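You operate a simulated robot arm through the tools that you are given. There is no shell and no other tool. Be economical: measure what you need, move in short steps, check, and stop when the job is done.

The job below is to be done with a simulated two-armed robot. You get a single attempt, and the scene is never put back.

Task
Pull the strip out of the clamped arc, unclamp it and put the black clip away.
Fine: hang the strip in its free slot on the grey rack, then loosen the thumb screw; the clip goes in the green drawer; close it. Where these are worked on the way, their far stop is far enough and under half their travel is too little: green drawer.

Only the result counts: the job must be done as asked and must still hold three seconds after the hand-in. Knocking over, shifting, dropping, spilling or breaking anything else fails it.

Robot
Two 7-joint arms with two-finger parallel grippers on one trunk, on a base that drives. Base frame: it is fixed to the floor where the robot stands at the start and does not move with it; the origin is under the middle of the robot, x ahead of it, y to its left, z up; the surface under the hand at the start is at about z = 800. Units: mm, rad, N and s.
The left shoulder is at the start at [26, 101, 1312], the right one opposite. With the tool pointing down near the work surface each hand reaches from about 100 to 400 mm from the robot's upright axis, wherever it stands, measured 20 degrees to its own side. Places, roughly: channel of the arc with blue tape [400, 100, 900]; green drawer [400, 400, 600]; inside of the green drawer [400, 400, 600]; middle slot of the grey rack [500, 500, 800]; thumb screw of the red fixture [400, 100, 800]. Payload 2.4 kg a hand.
The TCP of each hand is the grasp point between the finger pads, 24 mm short of the fingertips. In the tool frame z runs along the fingers and y along their closing line. The gripper opens to 68 mm. The fingers are 17 mm wide and 10 mm thick; the gripper's body (40 by 70 mm) begins 41 mm behind the TCP.
Orientation is that of the tool frame in the base frame, as a unit quaternion [x, y, z, w]. With the fingers straight down and closing along the base's y, the tool's x points along the base's -x, its y along +y and its z along -z.

Tools
- The arms move only by the tool apply_moves. It takes "left_moves", "right_moves" or both (then of equal length, played together; a hand with none holds still); each is a list of rows, each a list of 7 numbers: the shift along the tool's x, y, z in mm, then the turn, a rotation vector about the tool's x, y, z in rad, then the gripper command, from -1 (fully open) to 1 (shut), values between in proportion. In form: [[dx, dy, dz, ax, ay, az, fingers], ...]. A call has 1 to 12 rows; each row shifts and turns the commanded pose from where the row before left it, along the tool's axes as they then stand. A row lasts 0.2 s, in which the tool goes at most 50 mm and 0.15 rad; a call with a longer step from one row to the next is refused whole, and so is a gripper value outside its range. Where a pose cannot be reached the arm comes as near as it can. A force on the tool above 40 N (or 10 N above the force at the start of the call, whichever is more), or a blocked arm, ends the call early, and 0.2 s more pass. The fingers move at their own pace (about 72 mm/s each) and stop on an object; they squeeze with about 39 N. The grip force told is the motor's: it shows also when the fingers shut on nothing. Time passes only in rows, and 0.2 s behind the last, so rows that do not move let the fingers close. It gives the time, the measured TCP pose, the force on the tool (base axes), the opening and the grip force at its end, in the units of the frame above (readings bear some noise), with the torque about the TCP (base axes, N m) and any sound that the robot's microphone picked up.
- Cameras (640 x 400 px; columns grow to the right, rows downward): "scene" is now at [92, 46.8, 1468.2]; the picture's right is [0.53, -0.85, 0.00], its down [-0.51, -0.32, -0.80] and it looks along [0.68, 0.43, -0.60] (base axes); focal length 214 px, centre (320, 200). "left" rides on the left gripper at [84, -11, -75] in its tool frame; the picture's right is [0.13, 0.99, 0.00], its down [-0.60, 0.08, -0.79] and it looks along [-0.79, 0.10, 0.61] (tool axes); focal length 251 px, centre (320, 200). "right" rides on the right gripper at [84, 11, -75] in its tool frame; the picture's right is [-0.13, 0.99, 0.00], its down [-0.60, -0.08, -0.79] and it looks along [-0.79, -0.10, 0.61] (tool axes); focal length 251 px, centre (320, 200). There is no depth. A picture from a camera that has moved, and an enlarged one, comes with that camera's place and axes in the base frame and with its lens.
- get_image(camera): a new picture of that camera. No time passes.
- slide_trunk(by): slides the trunk up (or, below 0, down) by that many mm; the arms and the scene camera ride with it, the base frame stays. It gives what a move gives, with no picture.
- steer(legs): drives the robot by 1 to 6 legs, each [ahead, left, turn to the left] in mm, mm and rad, along the robot's own axes; the way and the turn of a leg run together, so that a leg with both is an arc; at most 1500 mm and 3.142 rad a leg. The arms and the cameras ride along, it lands a little off, and it stops where it bumps. It gives what a move gives.
- head_to(pan, tilt): turns the head with the scene camera to pan (to the left, within 1.501 rad either way) and tilt (down, from -0.506 to 1.204), counted from straight ahead of the robot. It gives what a move gives.
- zoom(camera, box): a new picture of the part [left, top, right, bottom] of that camera's present view, enlarged. No time passes.
- hand_in(): hands the job in; it is judged then, once.

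Go step by step. Nothing tells you exact positions but the pictures and the camera data: compare them with the known pose of the tool, close in by small moves and look again before you grip or let go. The budget is 120 turns and 108 pictures, counting those below and the enlarged ones. Unless the task says otherwise, let go and move clear before handing in, and close with one line.

The tools are called as name(argument=value, ...) on one line, values as JSON. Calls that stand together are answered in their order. apply_moves: Moves the arms, as the interface text tells. Its arguments: {"type":"object","properties":{"left_moves":{"type":"array"},"right_moves":{"type":"array"}},"required":[]} The other tools are called the same way: slide_trunk (by) slides the trunk up or down; steer (legs) drives the base; head_to (pan, tilt) turns the head that bears the scene camera; get_image (camera) takes a picture; zoom (camera, box) takes an enlarged picture of a part of a camera's view; hand_in () hands the job in.

At the start:

```text
clock: 0.0
left_tcp_pos: [266.5, 384.8, 1359.1]
left_orientation: [0.0, 1.0, -0.001, 0.0]
left_ft_force: [-0.1, 0.9, -0.3]
left_torque: [0.02, -0.02, 0.01]
left_width: 68.0
left_finger_force: 0.0
right_tcp_pos: [324.2, 39.3, 1382.0]
right_orientation: [0.0, 1.0, -0.001, 0.0]
right_ft_force: [-0.3, -0.1, -0.5]
right_torque: [0.03, -0.03, 0.01]
right_width: 68.0
right_finger_force: 0.0
trunk travel left (down, up): [-525.0, 324.0]
robot x, y, heading: [0.7, 2.5, 0.002]
head pan, tilt: [0.559, 0.639]
```

scene: 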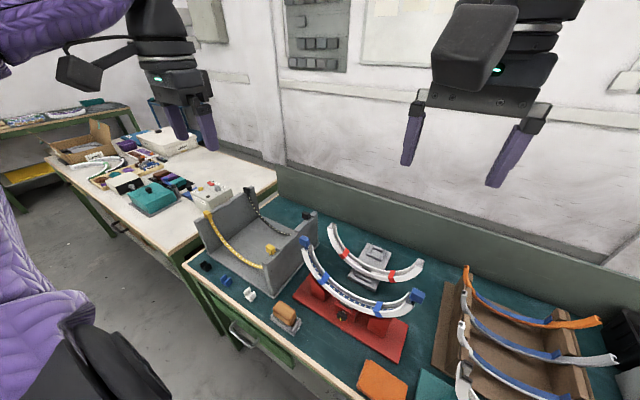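
right: 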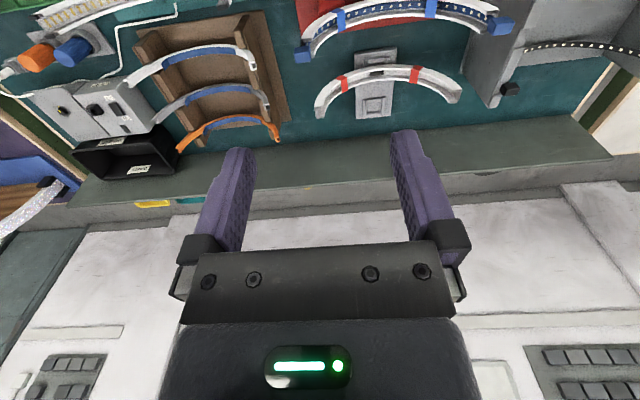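
left: 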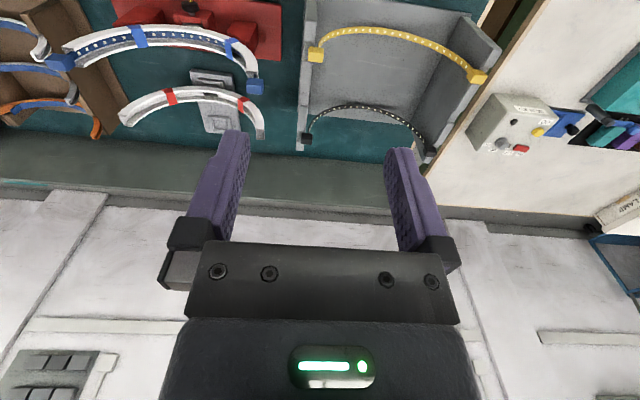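

I see a red fixture with a clamped arc holding a blue strip, a grey rack with hanging strips (yellow, black) and a drawer below on the bench front. I'll enlarge the key parts first.

zoom(camera="scene", box=[180, 170, 340, 320])

zoom(camera="scene", box=[270, 210, 440, 370])

zoom(camera="scene", box=[170, 240, 350, 400])

```text
2.67 times, centred on (260, 245) of scene
camera zoom: at [92.0, 46.8, 1468.2], right [0.53, -0.85, 0.0], down [-0.51, -0.32, -0.8], along [0.68, 0.43, -0.6], focal length 572 px, centre (480, 80)
```

zoom: 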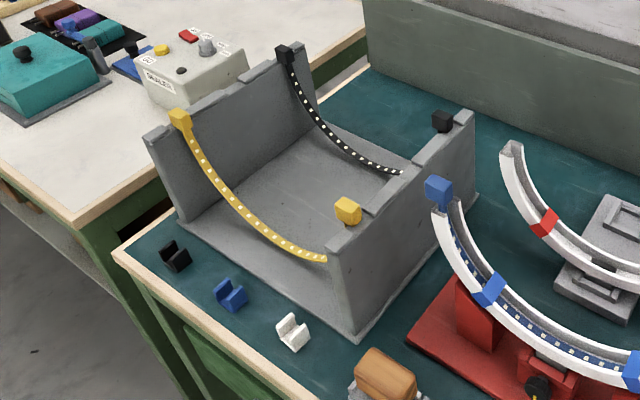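

```text
2.50 times, centred on (355, 290) of scene
camera zoom: at [92.0, 46.8, 1468.2], right [0.53, -0.85, 0.0], down [-0.51, -0.32, -0.8], along [0.68, 0.43, -0.6], focal length 536 px, centre (232, -25)
```

zoom: 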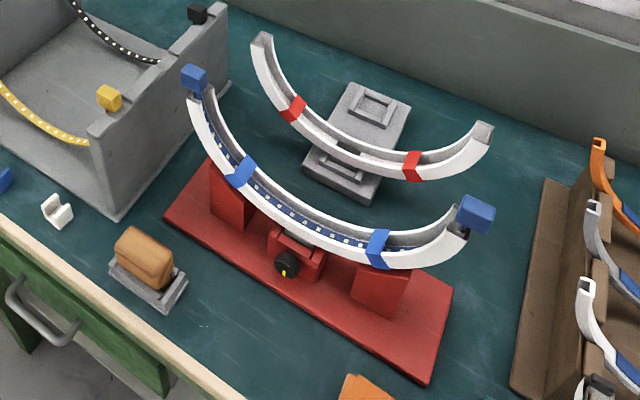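

```text
2.50 times, centred on (260, 320) of scene
camera zoom: at [92.0, 46.8, 1468.2], right [0.53, -0.85, 0.0], down [-0.51, -0.32, -0.8], along [0.68, 0.43, -0.6], focal length 536 px, centre (470, -100)
```

zoom: 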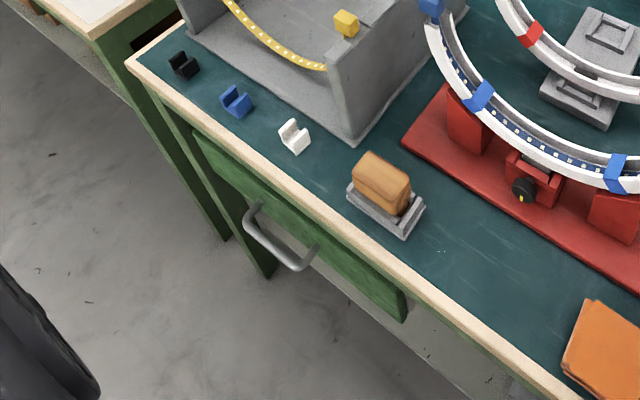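

The strip's end blocks work out to about (407, 295, 1035) and (408, 2, 1033). The rack's yellow and black strips sit near x=362 and 540 with ends at y≈391/670, z≈985, so the free middle slot is x≈452. I'll look closer at the arc, the slots and the block shapes.

zoom(camera="left", box=[30, 0, 290, 150])

zoom(camera="left", box=[290, 10, 510, 170])

zoom(camera="scene", box=[290, 225, 360, 290])

zoom(camera="scene", box=[235, 195, 325, 275])

```text
2.46 times, centred on (160, 75) of left
camera zoom: at [183.2, 373.5, 1433.4], right [-0.13, 0.99, 0.0], down [0.6, 0.08, 0.79], along [0.79, 0.1, -0.61], focal length 619 px, centre (714, 508)
```

zoom: 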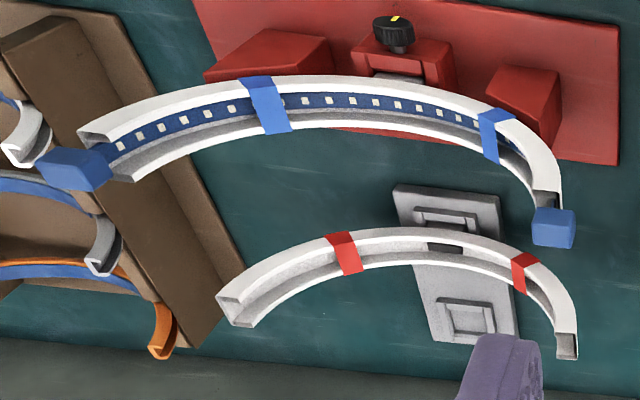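

```text
2.50 times, centred on (400, 90) of left
camera zoom: at [183.2, 373.5, 1433.4], right [-0.13, 0.99, 0.0], down [0.6, 0.08, 0.79], along [0.79, 0.1, -0.61], focal length 629 px, centre (120, 475)
```

zoom: 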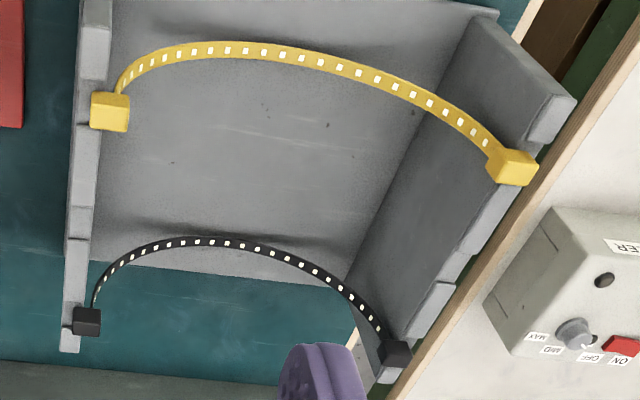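

```text
6.15 times, centred on (325, 258) of scene
camera zoom: at [92.0, 46.8, 1468.2], right [0.53, -0.85, 0.0], down [-0.51, -0.32, -0.8], along [0.68, 0.43, -0.6], focal length 1320 px, centre (289, -154)
```

zoom: 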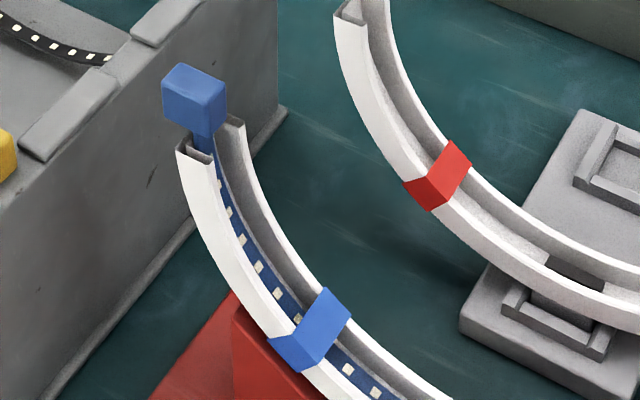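

```text
5.00 times, centred on (280, 235) of scene
camera zoom: at [92.0, 46.8, 1468.2], right [0.53, -0.85, 0.0], down [-0.51, -0.32, -0.8], along [0.68, 0.43, -0.6], focal length 1072 px, centre (520, 25)
```

zoom: 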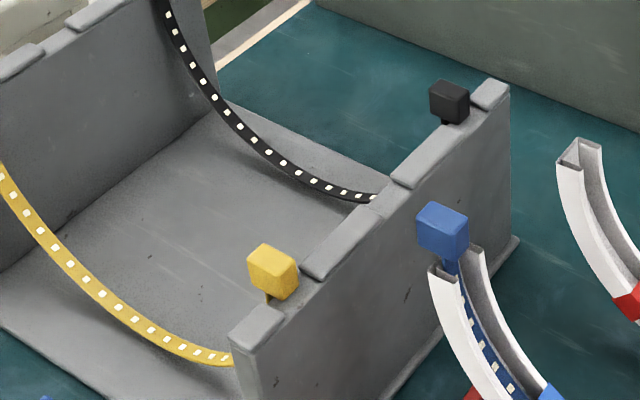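

The blue tapes bridge over the channel, so I need a close look at how the strip is held. I'll drive left so both hands straddle the arc.

steer(legs=[[0, 146, 0]])

head_to(pan=0.0, tilt=0.85)

get_image(camera="scene")

zoom(camera="scene", box=[230, 150, 430, 275])

```text
clock: 1.4
left_tcp_pos: [266.3, 531.2, 1358.7]
left_orientation: [0.0, 1.0, -0.001, 0.0]
left_ft_force: [0.3, 0.6, 0.0]
left_torque: [-0.02, 0.02, -0.02]
left_width: 68.2
left_finger_force: 0.0
right_tcp_pos: [324.2, 186.8, 1382.4]
right_orientation: [0.001, 1.0, 0.0, 0.0]
right_ft_force: [0.1, -0.2, 0.2]
right_torque: [-0.01, 0.0, 0.01]
right_width: 67.9
right_finger_force: 0.1
trunk travel left (down, up): [-525.0, 324.0]
robot x, y, heading: [-0.4, 142.2, -0.001]
head pan, tilt: [0.559, 0.639]
```

```text
clock: 2.3
left_tcp_pos: [266.2, 529.8, 1358.4]
left_orientation: [0.0, 1.0, 0.0, 0.001]
left_ft_force: [0.1, -0.5, -0.3]
left_torque: [-0.02, 0.0, 0.01]
left_width: 68.0
left_finger_force: 0.0
right_tcp_pos: [325.2, 184.4, 1382.7]
right_orientation: [0.001, 1.0, 0.0, 0.0]
right_ft_force: [-0.3, 0.7, 0.1]
right_torque: [0.0, 0.03, 0.0]
right_width: 68.1
right_finger_force: 0.0
trunk travel left (down, up): [-525.0, 324.0]
robot x, y, heading: [-0.5, 145.9, -0.006]
head pan, tilt: [0.0, 0.85]
```

```text
97 pictures are left
camera scene: at [96.3, 146.0, 1450.7], right [0.0, -1.0, 0.0], down [-0.75, 0.0, -0.66], along [0.66, 0.0, -0.75], focal length 214 px, centre (320, 200)
```

scene: 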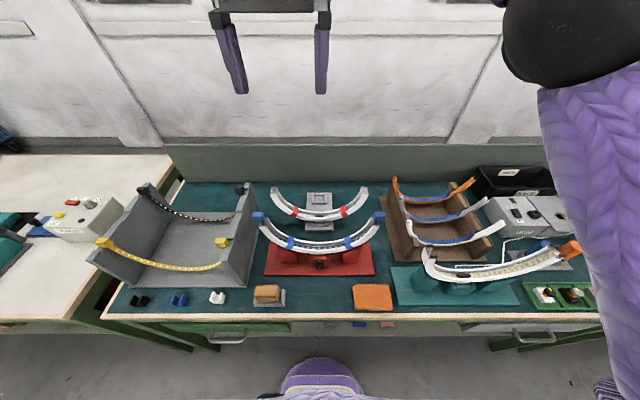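

```text
3.20 times, centred on (330, 212) of scene
camera zoom: at [96.3, 146.0, 1450.7], right [0.0, -1.0, 0.0], down [-0.75, 0.0, -0.66], along [0.66, 0.0, -0.75], focal length 686 px, centre (288, 160)
```

zoom: 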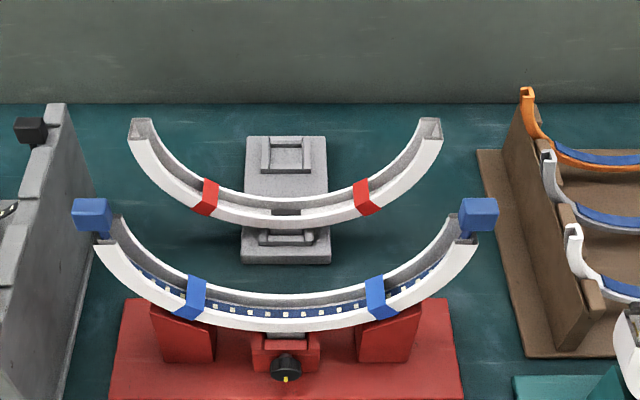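

Now I'll bring both hands above the strip's end blocks for close wrist views.

apply_moves(left_moves=[[-15, -29, 24, 0, 0, 0, -1], [-18, -29, 25, 0, 0, 0, -1], [-18, -29, 25, 0, 0, 0, -1], [-18, -29, 25, 0, 0, 0, -1], [-18, -29, 25, 0, 0, 0, -1], [-18, -30, 25, 0, 0, 0, -1], [-18, -30, 25, 0, 0, 0, -1], [-18, -30, 24, 0, 0, 0, -1]], right_moves=[[-10, -22, 28, 0, 0, 0, -1], [-10, -22, 28, 0, 0, 0, -1], [-10, -23, 28, 0, 0, 0, -1], [-10, -23, 28, 0, 0, 0, -1], [-10, -23, 28, 0, 0, 0, -1], [-11, -23, 28, 0, 0, 0, -1], [-11, -23, 27, 0, 0, 0, -1], [-11, -23, 27, 0, 0, 0, -1]])

get_image(camera="left")

get_image(camera="right")

```text
clock: 4.1
left_tcp_pos: [405.9, 294.9, 1163.1]
left_orientation: [0.0, 1.0, 0.0, -0.001]
left_ft_force: [-0.1, -0.8, 0.3]
left_torque: [-0.01, 0.0, -0.02]
left_width: 67.9
left_finger_force: 0.0
left hand out of reach, approached as far as the arm can: row 8
right_tcp_pos: [406.8, 1.9, 1157.9]
right_orientation: [0.001, 1.0, 0.001, 0.0]
right_ft_force: [-0.1, 0.0, 0.0]
right_torque: [0.0, 0.01, 0.0]
right_width: 68.1
right_finger_force: 0.1
trunk travel left (down, up): [-525.0, 324.0]
robot x, y, heading: [0.9, 144.1, -0.0]
head pan, tilt: [0.0, 0.85]
```

```text
95 pictures are left
camera left: at [323.4, 284.7, 1237.5], right [-0.13, 0.99, 0.0], down [0.6, 0.08, 0.79], along [0.79, 0.1, -0.61], focal length 251 px, centre (320, 200)
```

left: 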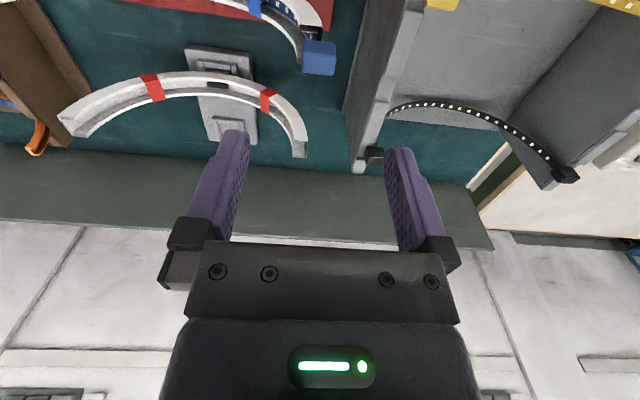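

```text
94 pictures are left
camera right: at [322.5, 12.5, 1232.9], right [0.13, 0.99, 0.0], down [0.6, -0.08, 0.79], along [0.79, -0.1, -0.61], focal length 251 px, centre (320, 200)
```

right: 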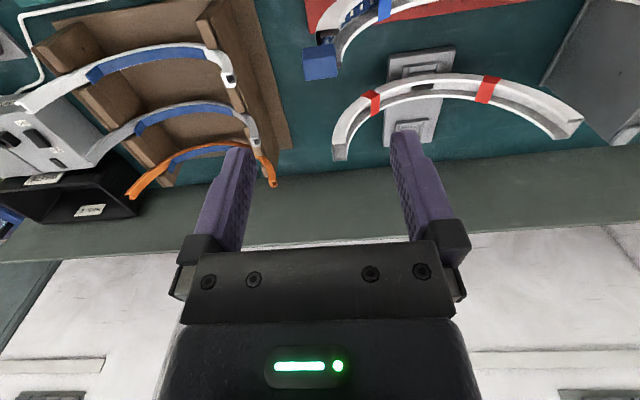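

Both blocks are right where computed. The left hand is near its reach limit, so I'll look down to see how much room there is between the robot's front and the bench.

head_to(pan=0.3, tilt=1.2)

get_image(camera="scene")

zoom(camera="left", box=[240, 0, 360, 90])

zoom(camera="right", box=[290, 0, 440, 100])

```text
clock: 5.0
left_tcp_pos: [405.1, 296.5, 1163.0]
left_orientation: [0.0, 1.0, 0.0, 0.0]
left_ft_force: [-0.2, 0.1, 0.0]
left_torque: [-0.03, -0.01, -0.03]
left_width: 67.8
left_finger_force: 0.0
right_tcp_pos: [404.9, 2.8, 1157.8]
right_orientation: [0.0, 1.0, 0.0, 0.001]
right_ft_force: [-0.8, -0.3, -0.3]
right_torque: [0.03, 0.0, 0.01]
right_width: 68.2
right_finger_force: 0.0
trunk travel left (down, up): [-525.0, 324.0]
robot x, y, heading: [3.0, 150.2, -0.001]
head pan, tilt: [0.3, 1.201]
```

```text
93 pictures are left
camera scene: at [71.7, 162.3, 1427.0], right [0.29, -0.96, 0.0], down [-0.89, -0.27, -0.36], along [0.35, 0.11, -0.93], focal length 214 px, centre (320, 200)
```

scene: 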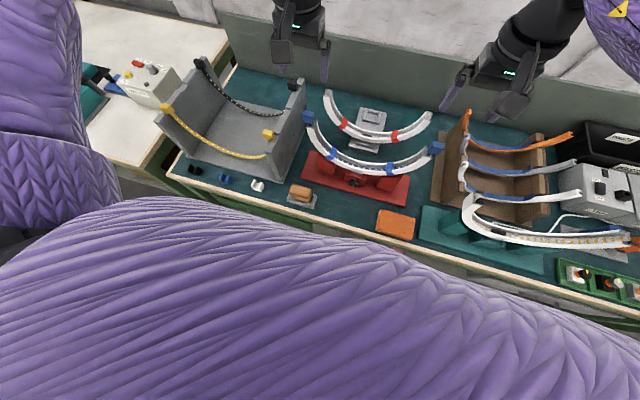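

```text
4.44 times, centred on (300, 45) of left
camera zoom: at [322.6, 285.7, 1238.1], right [-0.13, 0.99, 0.0], down [0.6, 0.08, 0.79], along [0.79, 0.1, -0.61], focal length 1118 px, centre (409, 889)
```

zoom: 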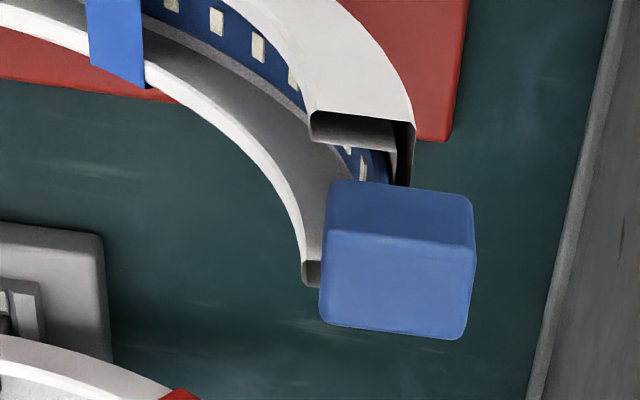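

```text
4.00 times, centred on (365, 50) of right
camera zoom: at [321.9, 13.3, 1233.7], right [0.13, 0.99, 0.0], down [0.6, -0.08, 0.79], along [0.79, -0.1, -0.61], focal length 1006 px, centre (140, 800)
```

zoom: 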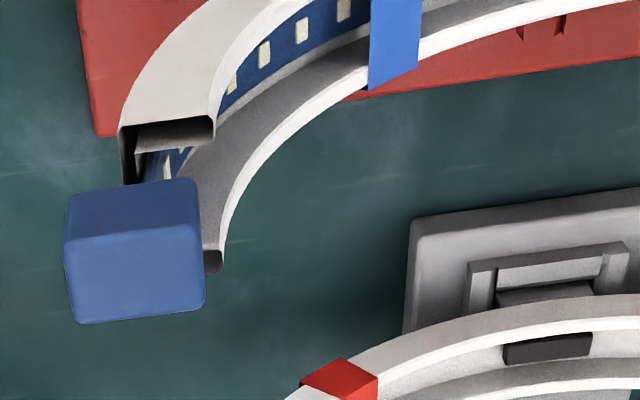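

The strip is a flat band with large end blocks just outside the channel ends. I'll drive a little closer to gain reach, then go down over the blocks.

steer(legs=[[40, 0, 0]])

head_to(pan=0.0, tilt=0.85)

```text
clock: 5.8
left_tcp_pos: [447.3, 296.8, 1162.6]
left_orientation: [0.0, 1.0, 0.001, 0.0]
left_ft_force: [0.9, 0.4, -0.1]
left_torque: [-0.03, -0.01, -0.01]
left_width: 68.3
left_finger_force: 0.0
right_tcp_pos: [447.0, 2.6, 1157.9]
right_orientation: [0.001, 1.0, 0.0, -0.001]
right_ft_force: [-1.0, -0.6, 0.0]
right_torque: [-0.01, 0.02, 0.01]
right_width: 68.3
right_finger_force: 0.1
trunk travel left (down, up): [-525.0, 324.0]
robot x, y, heading: [40.7, 148.1, -0.003]
head pan, tilt: [0.3, 1.201]
```

```text
clock: 6.7
left_tcp_pos: [446.2, 297.3, 1162.9]
left_orientation: [0.0, 1.0, 0.0, 0.0]
left_ft_force: [0.4, 1.7, -0.4]
left_torque: [-0.01, 0.02, 0.01]
left_width: 67.9
left_finger_force: 0.0
right_tcp_pos: [444.7, 2.3, 1158.3]
right_orientation: [0.0, 1.0, 0.0, -0.001]
right_ft_force: [0.3, -0.5, -0.2]
right_torque: [0.01, 0.01, 0.0]
right_width: 67.7
right_finger_force: 0.1
trunk travel left (down, up): [-525.0, 324.0]
robot x, y, heading: [40.1, 144.0, -0.0]
head pan, tilt: [0.0, 0.85]
```

I'll descend to just above the blocks with open fingers, then check.

apply_moves(left_moves=[[19, -1, 20, 0, 0, 0, -1], [19, -1, 20, 0, 0, 0, -1], [0, 0, 32, 0, 0, 0, -1], [0, 0, 28, 0, 0, 0, -1]], right_moves=[[19, 0, 18, 0, 0, 0, -1], [18, 0, 18, 0, 0, 0, -1], [0, 0, 31, 0, 0, 0, -1], [0, 0, 28, 0, 0, 0, -1]])

get_image(camera="left")

get_image(camera="right")

zoom(camera="scene", box=[230, 150, 430, 275])

```text
clock: 7.7
left_tcp_pos: [397.8, 303.6, 1073.8]
left_orientation: [-0.001, 1.0, -0.001, 0.0]
left_ft_force: [-0.7, 0.0, 0.1]
left_torque: [0.0, 0.01, 0.0]
left_width: 68.1
left_finger_force: 0.0
left hand out of reach, approached as far as the arm can: row 4
right_tcp_pos: [407.6, 1.8, 1062.7]
right_orientation: [0.0, 1.0, -0.001, 0.001]
right_ft_force: [-0.1, 0.0, 0.1]
right_torque: [-0.02, 0.02, 0.03]
right_width: 68.2
right_finger_force: 0.1
trunk travel left (down, up): [-525.0, 324.0]
robot x, y, heading: [38.6, 144.7, -0.0]
head pan, tilt: [0.0, 0.85]
```

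```text
90 pictures are left
camera left: at [314.7, 293.0, 1147.8], right [-0.13, 0.99, 0.0], down [0.6, 0.08, 0.79], along [0.79, 0.1, -0.61], focal length 251 px, centre (320, 200)
```

left: 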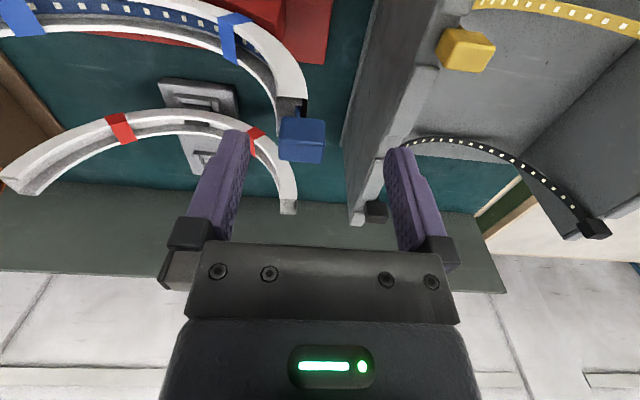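

```text
89 pictures are left
camera right: at [324.1, 14.3, 1138.4], right [0.13, 0.99, 0.0], down [0.6, -0.08, 0.79], along [0.79, -0.1, -0.61], focal length 251 px, centre (320, 200)
```

right: 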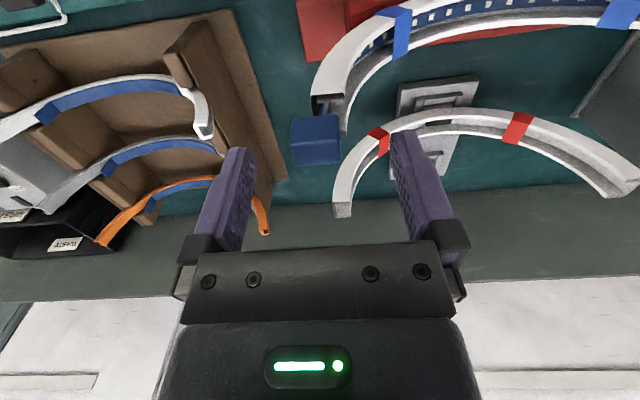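

```text
3.20 times, centred on (330, 212) of scene
camera zoom: at [135.9, 146.0, 1450.7], right [0.0, -1.0, 0.0], down [-0.75, 0.0, -0.66], along [0.66, 0.0, -0.75], focal length 686 px, centre (288, 160)
```

zoom: 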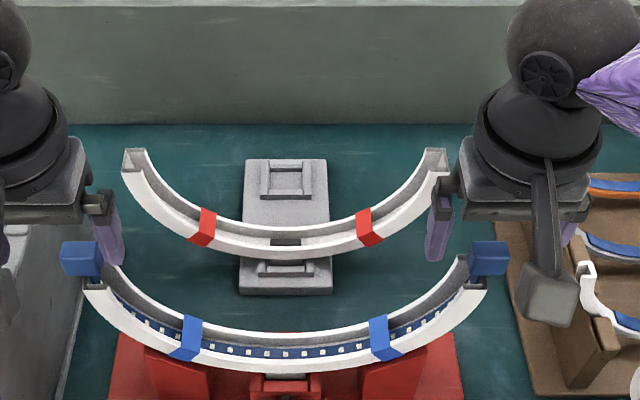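

The right hand reached; the left arm is at a joint limit in this posture. I'll raise the trunk so the hands work lower relative to the shoulders, then come down again.

slide_trunk(by=180)

apply_moves(left_moves=[[-3, -3, 30, 0, 0, 0, -1], [-3, -3, 40, 0, 0, 0, -1], [-3, -2, 40, 0, 0, 0, -1], [0, 0, 40, 0, 0, 0, -1], [0, 0, 30, 0, 0, 0, -1]])

```text
clock: 9.7
left_tcp_pos: [397.9, 302.9, 1259.9]
left_orientation: [0.0, 1.0, -0.001, 0.01]
left_ft_force: [1.0, 0.3, -1.1]
left_torque: [-0.01, -0.02, -0.03]
left_width: 67.8
left_finger_force: 0.0
right_tcp_pos: [409.0, 2.3, 1243.2]
right_orientation: [0.001, 1.0, 0.0, -0.001]
right_ft_force: [-0.4, -0.1, 0.5]
right_torque: [0.02, -0.01, -0.02]
right_width: 67.9
right_finger_force: 0.1
trunk travel left (down, up): [-705.0, 145.0]
robot x, y, heading: [41.4, 146.2, 0.004]
head pan, tilt: [0.0, 0.85]
```

```text
clock: 10.9
left_tcp_pos: [345.1, 354.5, 1193.1]
left_orientation: [-0.001, 1.0, 0.0, 0.01]
left_ft_force: [0.5, 0.2, 0.4]
left_torque: [0.03, -0.01, 0.0]
left_width: 67.9
left_finger_force: 0.1
left hand out of reach, approached as far as the arm can: row 1, 2, 3, 4, 5
right_tcp_pos: [408.1, 2.8, 1243.5]
right_orientation: [0.001, 1.0, 0.0, -0.001]
right_ft_force: [-0.2, 0.6, -0.1]
right_torque: [0.0, 0.0, 0.01]
right_width: 67.8
right_finger_force: 0.0
trunk travel left (down, up): [-705.0, 145.0]
robot x, y, heading: [41.4, 142.5, 0.001]
head pan, tilt: [0.0, 0.85]
```

The left arm is caught in a bad posture. I'll take it back up and out, then descend before coming inwards.

apply_moves(left_moves=[[10, 10, -40, 0, 0, 0, -1], [10, 15, -40, 0, 0, 0, -1], [10, 15, -40, 0, 0, 0, -1], [10, 15, -40, 0, 0, 0, -1], [5, 15, -40, 0, 0, 0, -1], [0, 15, -40, 0, 0, 0, -1]])

get_image(camera="scene")

```text
clock: 12.3
left_tcp_pos: [292.7, 442.1, 1433.5]
left_orientation: [0.0, 1.0, -0.002, 0.011]
left_ft_force: [-0.3, -0.4, -0.3]
left_torque: [0.0, 0.0, -0.05]
left_width: 68.1
left_finger_force: 0.1
right_tcp_pos: [408.1, 2.8, 1244.7]
right_orientation: [0.001, 1.0, 0.0, 0.0]
right_ft_force: [-0.3, -0.2, -0.1]
right_torque: [0.01, 0.04, -0.02]
right_width: 68.0
right_finger_force: 0.1
trunk travel left (down, up): [-705.0, 145.0]
robot x, y, heading: [41.1, 145.7, 0.0]
head pan, tilt: [0.0, 0.85]
```

```text
87 pictures are left
camera scene: at [128.6, 145.9, 1630.9], right [0.0, -1.0, 0.0], down [-0.75, 0.0, -0.66], along [0.66, 0.0, -0.75], focal length 214 px, centre (320, 200)
```

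scene: 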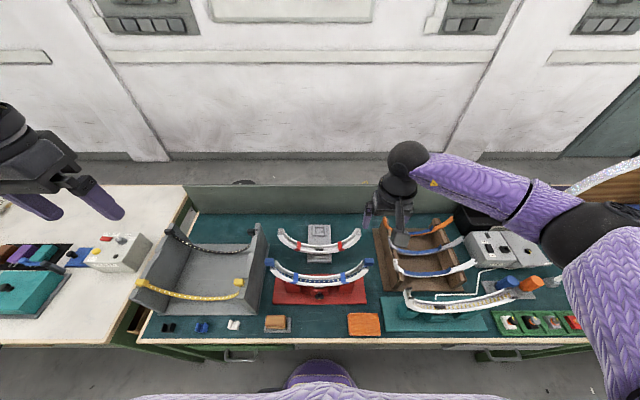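

head_to(pan=0.9, tilt=0.4)

get_image(camera="scene")

```text
clock: 13.5
left_tcp_pos: [294.3, 441.7, 1433.4]
left_orientation: [0.0, 1.0, -0.001, 0.011]
left_ft_force: [0.1, -0.2, 0.3]
left_torque: [-0.01, 0.03, 0.0]
left_width: 68.0
left_finger_force: 0.0
right_tcp_pos: [409.3, 2.6, 1244.1]
right_orientation: [0.0, 1.0, 0.0, -0.001]
right_ft_force: [-0.4, -0.4, 0.0]
right_torque: [0.0, 0.01, 0.04]
right_width: 68.1
right_finger_force: 0.0
trunk travel left (down, up): [-705.0, 145.0]
robot x, y, heading: [41.8, 147.1, -0.001]
head pan, tilt: [0.901, 0.4]
```

```text
86 pictures are left
camera scene: at [108.2, 218.5, 1669.9], right [0.78, -0.62, 0.0], down [-0.24, -0.31, -0.92], along [0.57, 0.72, -0.39], focal length 214 px, centre (320, 200)
```

scene: 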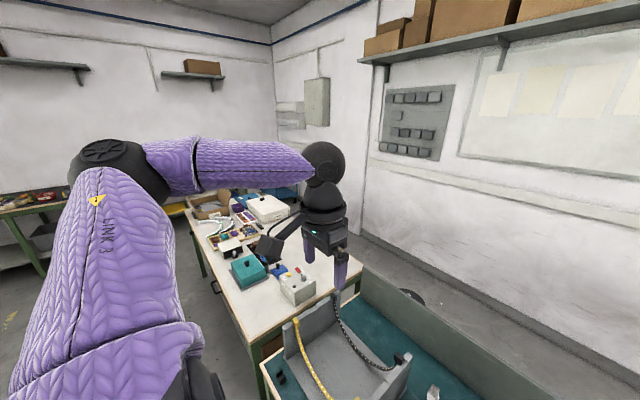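

The left elbow sits high and wide. I'll try lowering first with the hand wide, then bringing it inward at about z=1110.

apply_moves(left_moves=[[0, 0, 40, 0, 0, 0, -1], [0, 0, 40, 0, 0, 0, -1], [0, 0, 40, 0, 0, 0, -1], [0, 0, 40, 0, 0, 0, -1], [0, 0, 40, 0, 0, 0, -1], [0, 0, 40, 0, 0, 0, -1], [0, 0, 40, 0, 0, 0, -1], [0, 0, 40, 0, 0, 0, -1]])

apply_moves(left_moves=[[-20, -20, 0, 0, 0, 0, -1], [-20, -25, 0, 0, 0, 0, -1], [-20, -25, 0, 0, 0, 0, -1], [-20, -25, 0, 0, 0, 0, -1], [-20, -25, 0, 0, 0, 0, -1], [-14, -25, 0, 0, 0, 0, -1]])

```text
clock: 15.3
left_tcp_pos: [299.2, 442.5, 1161.9]
left_orientation: [-0.001, 1.0, -0.001, 0.011]
left_ft_force: [0.1, 1.2, 0.4]
left_torque: [-0.01, -0.02, -0.02]
left_width: 68.4
left_finger_force: 0.2
left hand out of reach, approached as far as the arm can: row 7, 8
right_tcp_pos: [406.7, 2.7, 1244.2]
right_orientation: [0.001, 1.0, 0.0, 0.001]
right_ft_force: [0.2, -0.1, 1.5]
right_torque: [0.02, -0.02, 0.02]
right_width: 68.2
right_finger_force: 0.1
trunk travel left (down, up): [-705.0, 145.0]
robot x, y, heading: [38.1, 145.6, 0.001]
head pan, tilt: [0.901, 0.4]
```

```text
clock: 16.7
left_tcp_pos: [377.7, 324.0, 1228.9]
left_orientation: [-0.001, 1.0, -0.001, 0.01]
left_ft_force: [0.0, 0.8, -0.3]
left_torque: [0.01, 0.0, 0.04]
left_width: 68.1
left_finger_force: 0.0
left hand out of reach, approached as far as the arm can: row 1, 2, 3, 4, 5, 6
right_tcp_pos: [408.8, 2.9, 1244.0]
right_orientation: [0.001, 1.0, 0.0, 0.0]
right_ft_force: [-0.2, 0.2, -0.2]
right_torque: [0.01, 0.03, -0.02]
right_width: 67.9
right_finger_force: 0.2
trunk travel left (down, up): [-705.0, 145.0]
robot x, y, heading: [39.4, 141.8, 0.002]
head pan, tilt: [0.901, 0.4]
```

The left arm can only go about 250 mm below its shoulder in this posture, so the trunk should be lower instead. I'll raise both hands relative to the shoulders, then lower the trunk.

apply_moves(left_moves=[[0, 0, -44, 0, 0, 0, -1], [-10, -8, -44, 0, 0, 0, -1], [-10, -10, -44, 0, 0, 0, -1], [-10, -10, -44, 0, 0, 0, -1]], right_moves=[[0, 0, -40, 0, 0, 0, -1], [0, 0, -40, 0, 0, 0, -1], [0, 0, -40, 0, 0, 0, -1], [0, 0, -40, 0, 0, 0, -1]])

head_to(pan=0.0, tilt=0.75)

```text
clock: 17.7
left_tcp_pos: [406.9, 295.2, 1408.9]
left_orientation: [0.0, 1.0, -0.001, 0.01]
left_ft_force: [-0.7, 0.4, -1.0]
left_torque: [0.02, -0.02, -0.01]
left_width: 68.0
left_finger_force: 0.0
right_tcp_pos: [409.4, 0.8, 1403.6]
right_orientation: [0.0, 1.0, 0.001, 0.0]
right_ft_force: [0.3, 0.1, -0.1]
right_torque: [0.01, 0.0, -0.01]
right_width: 68.0
right_finger_force: 0.0
trunk travel left (down, up): [-705.0, 145.0]
robot x, y, heading: [39.6, 145.7, -0.001]
head pan, tilt: [0.901, 0.4]
```

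```text
clock: 18.9
left_tcp_pos: [406.0, 297.1, 1408.3]
left_orientation: [0.0, 1.0, -0.001, 0.01]
left_ft_force: [0.1, -0.1, -0.2]
left_torque: [0.01, 0.04, -0.01]
left_width: 67.9
left_finger_force: 0.1
right_tcp_pos: [408.8, 1.8, 1402.0]
right_orientation: [0.0, 1.0, -0.001, 0.0]
right_ft_force: [0.8, -0.2, -0.8]
right_torque: [-0.02, 0.01, -0.01]
right_width: 67.8
right_finger_force: 0.1
trunk travel left (down, up): [-705.0, 145.0]
robot x, y, heading: [38.1, 146.6, 0.005]
head pan, tilt: [0.0, 0.75]
```

Now lower the trunk by 320, which brings the fingertips to about z≈1062, above the blocks (top ≈1040).

slide_trunk(by=-320)

get_image(camera="scene")

get_image(camera="left")

get_image(camera="right")

```text
clock: 22.0
left_tcp_pos: [405.9, 293.7, 1086.6]
left_orientation: [-0.001, 1.0, -0.001, 0.011]
left_ft_force: [0.2, -0.9, 0.7]
left_torque: [-0.01, 0.01, 0.02]
left_width: 68.0
left_finger_force: 0.1
right_tcp_pos: [408.0, 2.7, 1083.9]
right_orientation: [0.001, 1.0, 0.0, 0.0]
right_ft_force: [0.3, 0.3, 0.2]
right_torque: [0.04, 0.02, 0.03]
right_width: 67.9
right_finger_force: 0.0
trunk travel left (down, up): [-385.0, 465.0]
robot x, y, heading: [37.2, 145.3, 0.001]
head pan, tilt: [0.0, 0.75]
```

```text
85 pictures are left
camera scene: at [156.0, 145.8, 1318.0], right [0.0, -1.0, 0.0], down [-0.68, 0.0, -0.73], along [0.73, 0.0, -0.68], focal length 214 px, centre (320, 200)
```

scene: 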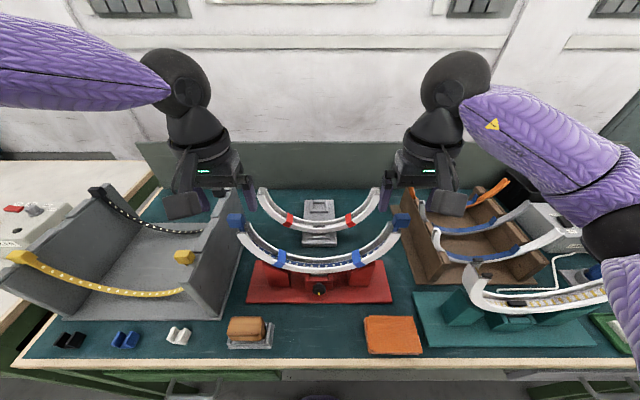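

```text
84 pictures are left
camera left: at [320.9, 284.4, 1159.5], right [-0.13, 0.99, 0.0], down [0.59, 0.08, 0.81], along [0.8, 0.1, -0.59], focal length 251 px, centre (320, 200)
```

left: 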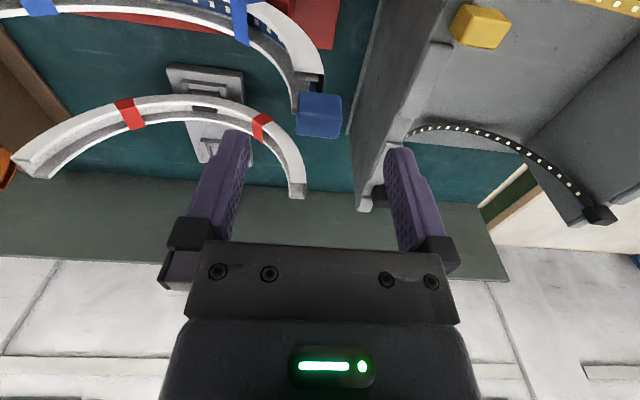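

```text
83 pictures are left
camera right: at [324.5, 13.5, 1158.7], right [0.13, 0.99, 0.0], down [0.6, -0.08, 0.79], along [0.79, -0.1, -0.61], focal length 251 px, centre (320, 200)
```

right: 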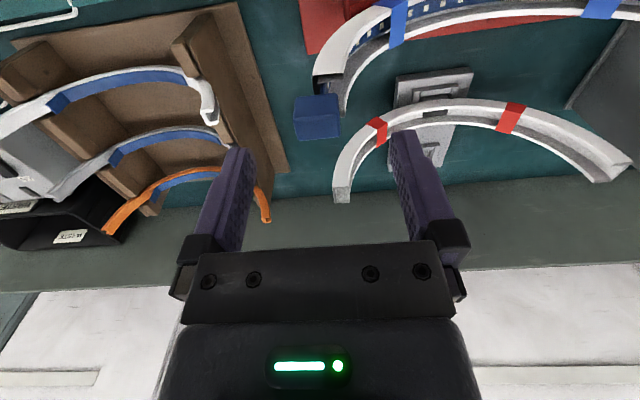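

Block centres check out at about (411, 294, 1030) and (411, 0.5, 1030), roughly 25 mm wide in y. I'll descend onto them and close.

apply_moves(left_moves=[[-2, 0, 20, 0, 0, 0, -1], [-2, 0, 21, 0, 0, 0, -1]], right_moves=[[-2, -1, 19, 0, 0, 0, -1], [-1, -1, 20, 0, 0, 0, -1]])

zoom(camera="left", box=[160, 60, 440, 235])

zoom(camera="right", box=[190, 60, 470, 235])

zoom(camera="scene", box=[210, 160, 450, 310])

```text
clock: 22.6
left_tcp_pos: [410.7, 293.8, 1044.5]
left_orientation: [-0.001, 1.0, 0.0, 0.011]
left_ft_force: [0.0, 0.0, 0.1]
left_torque: [0.02, -0.02, -0.02]
left_width: 68.1
left_finger_force: 0.1
right_tcp_pos: [411.2, -0.2, 1043.8]
right_orientation: [0.0, 1.0, 0.0, 0.0]
right_ft_force: [-0.1, 0.6, 0.0]
right_torque: [-0.02, 0.03, -0.03]
right_width: 67.8
right_finger_force: 0.1
trunk travel left (down, up): [-385.0, 465.0]
robot x, y, heading: [36.8, 143.0, -0.005]
head pan, tilt: [0.0, 0.75]
```

```text
2.29 times, centred on (300, 148) of left
camera zoom: at [326.5, 283.5, 1118.2], right [-0.13, 0.99, 0.0], down [0.59, 0.08, 0.81], along [0.8, 0.1, -0.59], focal length 575 px, centre (366, 320)
```

zoom: 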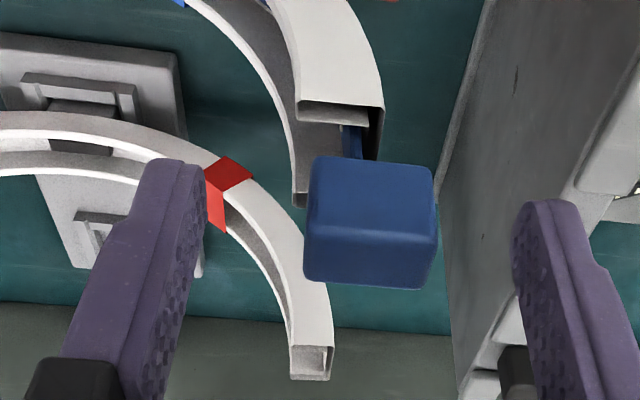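

```text
2.29 times, centred on (330, 148) of right
camera zoom: at [327.5, 11.4, 1118.5], right [0.13, 0.99, 0.0], down [0.6, -0.08, 0.79], along [0.79, -0.1, -0.61], focal length 575 px, centre (297, 320)
```

zoom: 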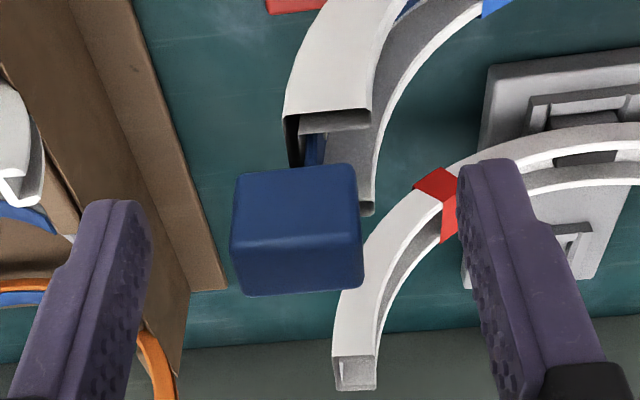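

```text
2.67 times, centred on (330, 235) of scene
camera zoom: at [156.3, 145.8, 1317.9], right [0.0, -1.0, 0.0], down [-0.68, 0.0, -0.73], along [0.73, 0.0, -0.68], focal length 572 px, centre (293, 107)
```

zoom: 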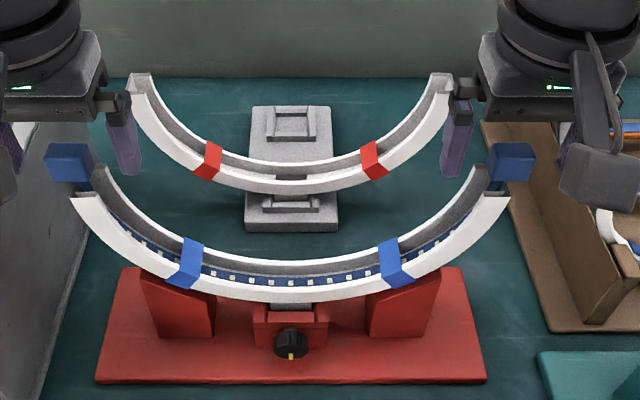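

The fingers straddle both blocks well. Closing both grippers.

apply_moves(left_moves=[[0, 0, 0, 0, 0, 0, 1], [0, 0, 0, 0, 0, 0, 1], [0, 0, 0, 0, 0, 0, 1]], right_moves=[[0, 0, 0, 0, 0, 0, 1], [0, 0, 0, 0, 0, 0, 1], [0, 0, 0, 0, 0, 0, 1]])

zoom(camera="left", box=[160, 60, 440, 235])

zoom(camera="right", box=[190, 60, 470, 235])

```text
clock: 23.4
left_tcp_pos: [411.1, 294.0, 1045.6]
left_orientation: [-0.001, 1.0, -0.001, 0.011]
left_ft_force: [0.0, 2.3, -0.5]
left_torque: [0.09, 0.0, 0.01]
left_width: 25.2
left_finger_force: 39.0
right_tcp_pos: [411.6, -0.1, 1043.3]
right_orientation: [0.001, 1.0, 0.0, 0.0]
right_ft_force: [-1.0, 0.0, -0.6]
right_torque: [-0.03, -0.02, 0.06]
right_width: 24.9
right_finger_force: 38.7
trunk travel left (down, up): [-385.0, 465.0]
robot x, y, heading: [36.6, 144.8, 0.0]
head pan, tilt: [0.0, 0.75]
```

```text
2.29 times, centred on (300, 148) of left
camera zoom: at [326.4, 283.9, 1118.2], right [-0.13, 0.99, 0.0], down [0.59, 0.08, 0.81], along [0.8, 0.1, -0.59], focal length 575 px, centre (366, 320)
```

zoom: 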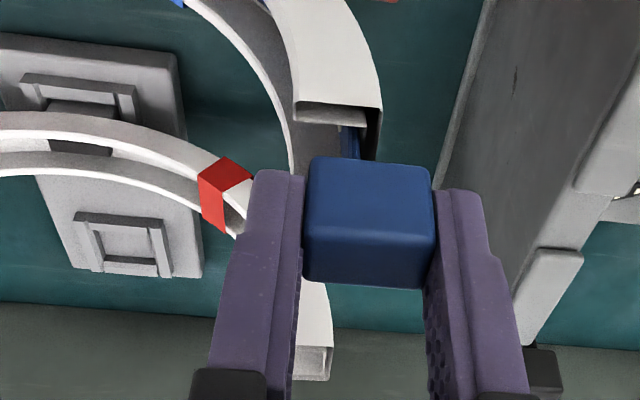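

```text
2.29 times, centred on (330, 148) of right
camera zoom: at [327.5, 11.7, 1118.7], right [0.13, 0.99, 0.0], down [0.6, -0.08, 0.79], along [0.79, -0.1, -0.61], focal length 575 px, centre (297, 320)
```

zoom: 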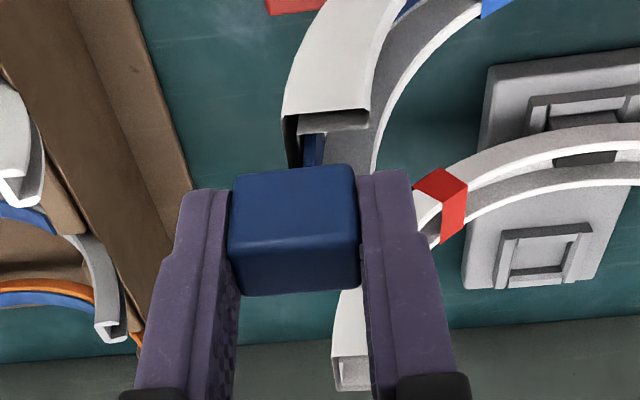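

Both blocks are firmly gripped (25 mm). I'll lift both hands together gently to feel the resistance.

apply_moves(left_moves=[[0, 0, -5, 0, 0, 0, 1], [0, 0, -5, 0, 0, 0, 1], [0, 0, -5, 0, 0, 0, 1]], right_moves=[[0, 0, -5, 0, 0, 0, 1], [0, 0, -5, 0, 0, 0, 1], [0, 0, -5, 0, 0, 0, 1]])

zoom(camera="scene", box=[210, 160, 450, 310])

```text
clock: 24.2
left_tcp_pos: [411.5, 294.8, 1061.0]
left_orientation: [0.0, 1.0, -0.001, 0.011]
left_ft_force: [1.3, -5.2, 0.9]
left_torque: [-0.11, -0.06, 0.19]
left_width: 25.0
left_finger_force: 39.0
right_tcp_pos: [411.1, 0.4, 1060.5]
right_orientation: [0.001, 1.0, 0.001, 0.0]
right_ft_force: [-1.2, 5.7, -1.3]
right_torque: [-0.19, 0.08, 0.27]
right_width: 25.1
right_finger_force: 39.3
trunk travel left (down, up): [-385.0, 465.0]
robot x, y, heading: [43.4, 143.9, 0.001]
head pan, tilt: [0.0, 0.75]
```

```text
2.67 times, centred on (330, 235) of scene
camera zoom: at [156.2, 145.9, 1318.0], right [0.0, -1.0, 0.0], down [-0.68, 0.0, -0.73], along [0.73, 0.0, -0.68], focal length 572 px, centre (293, 107)
```

zoom: 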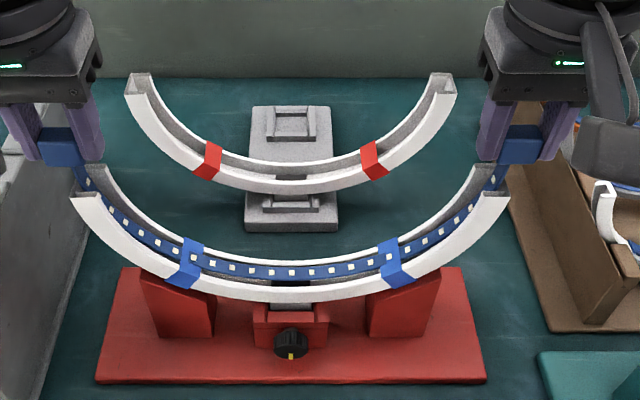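

zoom(camera="scene", box=[260, 230, 320, 275])

zoom(camera="scene", box=[330, 230, 390, 275])

```text
8.89 times, centred on (290, 252) of scene
camera zoom: at [156.2, 145.9, 1318.0], right [0.0, -1.0, 0.0], down [-0.68, 0.0, -0.73], along [0.73, 0.0, -0.68], focal length 1906 px, centre (587, -267)
```

zoom: 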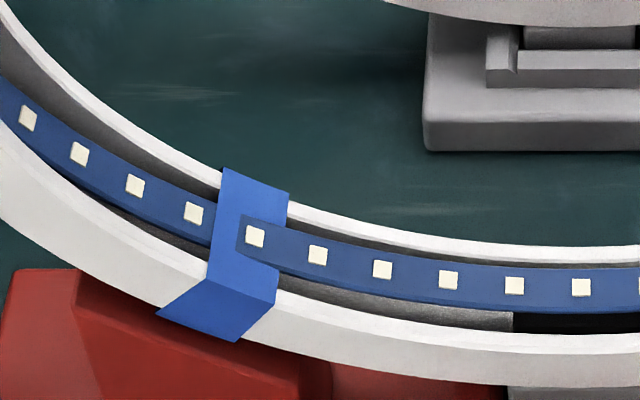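

```text
8.89 times, centred on (360, 252) of scene
camera zoom: at [156.2, 145.9, 1318.0], right [0.0, -1.0, 0.0], down [-0.68, 0.0, -0.73], along [0.73, 0.0, -0.68], focal length 1906 px, centre (-36, -267)
```

zoom: 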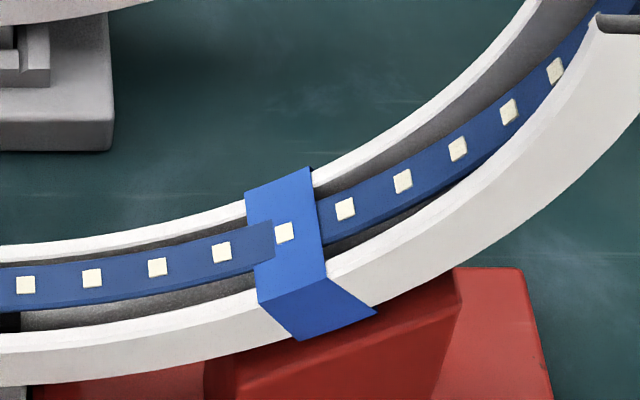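

The tape is no obstacle; the strip is lifting cleanly out of the channel. I'll raise the trunk to carry it up with both hands in place.

slide_trunk(by=60)

get_image(camera="scene")

```text
clock: 25.2
left_tcp_pos: [410.9, 294.3, 1120.4]
left_orientation: [0.001, 1.0, -0.001, 0.01]
left_ft_force: [0.6, -11.8, -0.4]
left_torque: [-0.07, -0.02, 0.19]
left_width: 25.0
left_finger_force: 39.0
right_tcp_pos: [411.0, 0.8, 1119.3]
right_orientation: [-0.001, 1.0, 0.0, 0.0]
right_ft_force: [-1.0, 12.6, 0.3]
right_torque: [0.05, 0.02, 0.13]
right_width: 25.2
right_finger_force: 39.5
trunk travel left (down, up): [-445.0, 405.0]
robot x, y, heading: [40.8, 145.3, -0.0]
head pan, tilt: [0.0, 0.75]
```

```text
74 pictures are left
camera scene: at [148.5, 145.9, 1378.3], right [0.0, -1.0, 0.0], down [-0.68, 0.0, -0.73], along [0.73, 0.0, -0.68], focal length 214 px, centre (320, 200)
```

scene: 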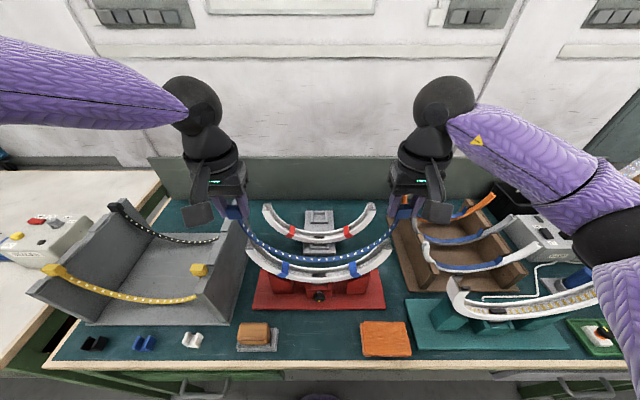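

The strip is free. I'll bring the hands closer to the rack's span of about 280 mm and rise further to clear the rack walls.

apply_moves(left_moves=[[0, -3, 0, 0, 0, 0, 1], [0, -3, 0, 0, 0, 0, 1]], right_moves=[[0, 3, 0, 0, 0, 0, 1], [0, 3, 0, 0, 0, 0, 1]])

slide_trunk(by=110)

steer(legs=[[-10, 100, 0], [0, 285, 0]])

get_image(camera="scene")

```text
clock: 25.8
left_tcp_pos: [410.4, 293.2, 1120.2]
left_orientation: [-0.003, 1.0, 0.005, 0.01]
left_ft_force: [0.1, 2.8, 0.3]
left_torque: [-0.21, 0.12, -0.06]
left_width: 25.0
left_finger_force: 38.9
right_tcp_pos: [411.9, -0.1, 1118.1]
right_orientation: [0.005, 1.0, -0.005, -0.001]
right_ft_force: [0.0, -3.3, -0.9]
right_torque: [0.23, -0.12, 0.19]
right_width: 25.2
right_finger_force: 39.0
trunk travel left (down, up): [-445.0, 405.0]
robot x, y, heading: [40.8, 142.0, 0.002]
head pan, tilt: [0.0, 0.75]
stopped in row 2 (left hand): the force on the tool passed its limit at 47 N (the readings are from after the stop); the commanded pose is now the measured one
```

```text
clock: 27.2
left_tcp_pos: [409.4, 294.1, 1228.3]
left_orientation: [-0.003, 1.0, 0.004, 0.01]
left_ft_force: [1.0, 5.0, -1.1]
left_torque: [-0.18, 0.07, -0.03]
left_width: 25.3
left_finger_force: 39.3
right_tcp_pos: [412.1, 0.0, 1228.4]
right_orientation: [0.005, 1.0, -0.005, -0.002]
right_ft_force: [-1.5, -5.1, 0.0]
right_torque: [0.18, -0.09, 0.34]
right_width: 24.9
right_finger_force: 38.8
trunk travel left (down, up): [-555.0, 295.0]
robot x, y, heading: [40.4, 146.9, 0.002]
head pan, tilt: [0.0, 0.75]
```

```text
clock: 29.9
left_tcp_pos: [402.0, 678.2, 1229.6]
left_orientation: [0.0, 1.0, 0.004, 0.009]
left_ft_force: [0.6, 10.5, 0.4]
left_torque: [-0.21, 0.0, -0.03]
left_width: 25.2
left_finger_force: 38.6
right_tcp_pos: [401.8, 384.9, 1227.8]
right_orientation: [0.008, 1.0, -0.005, -0.001]
right_ft_force: [-0.8, -9.0, -0.1]
right_torque: [0.17, 0.04, 0.31]
right_width: 25.2
right_finger_force: 39.0
trunk travel left (down, up): [-555.0, 295.0]
robot x, y, heading: [30.5, 525.6, -0.004]
head pan, tilt: [0.0, 0.75]
```

```text
73 pictures are left
camera scene: at [129.4, 531.9, 1488.7], right [0.0, -1.0, 0.0], down [-0.68, 0.0, -0.73], along [0.73, 0.0, -0.68], focal length 214 px, centre (320, 200)
```

scene: 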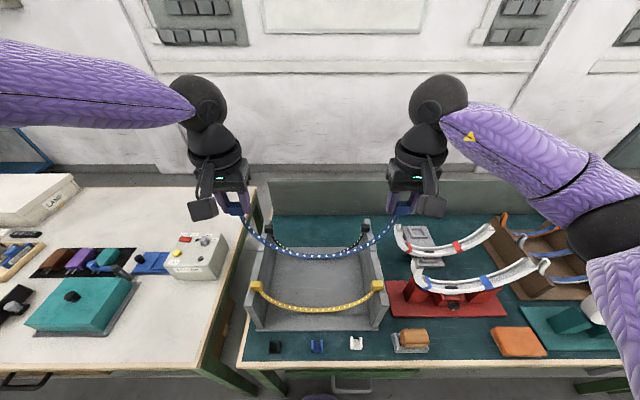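

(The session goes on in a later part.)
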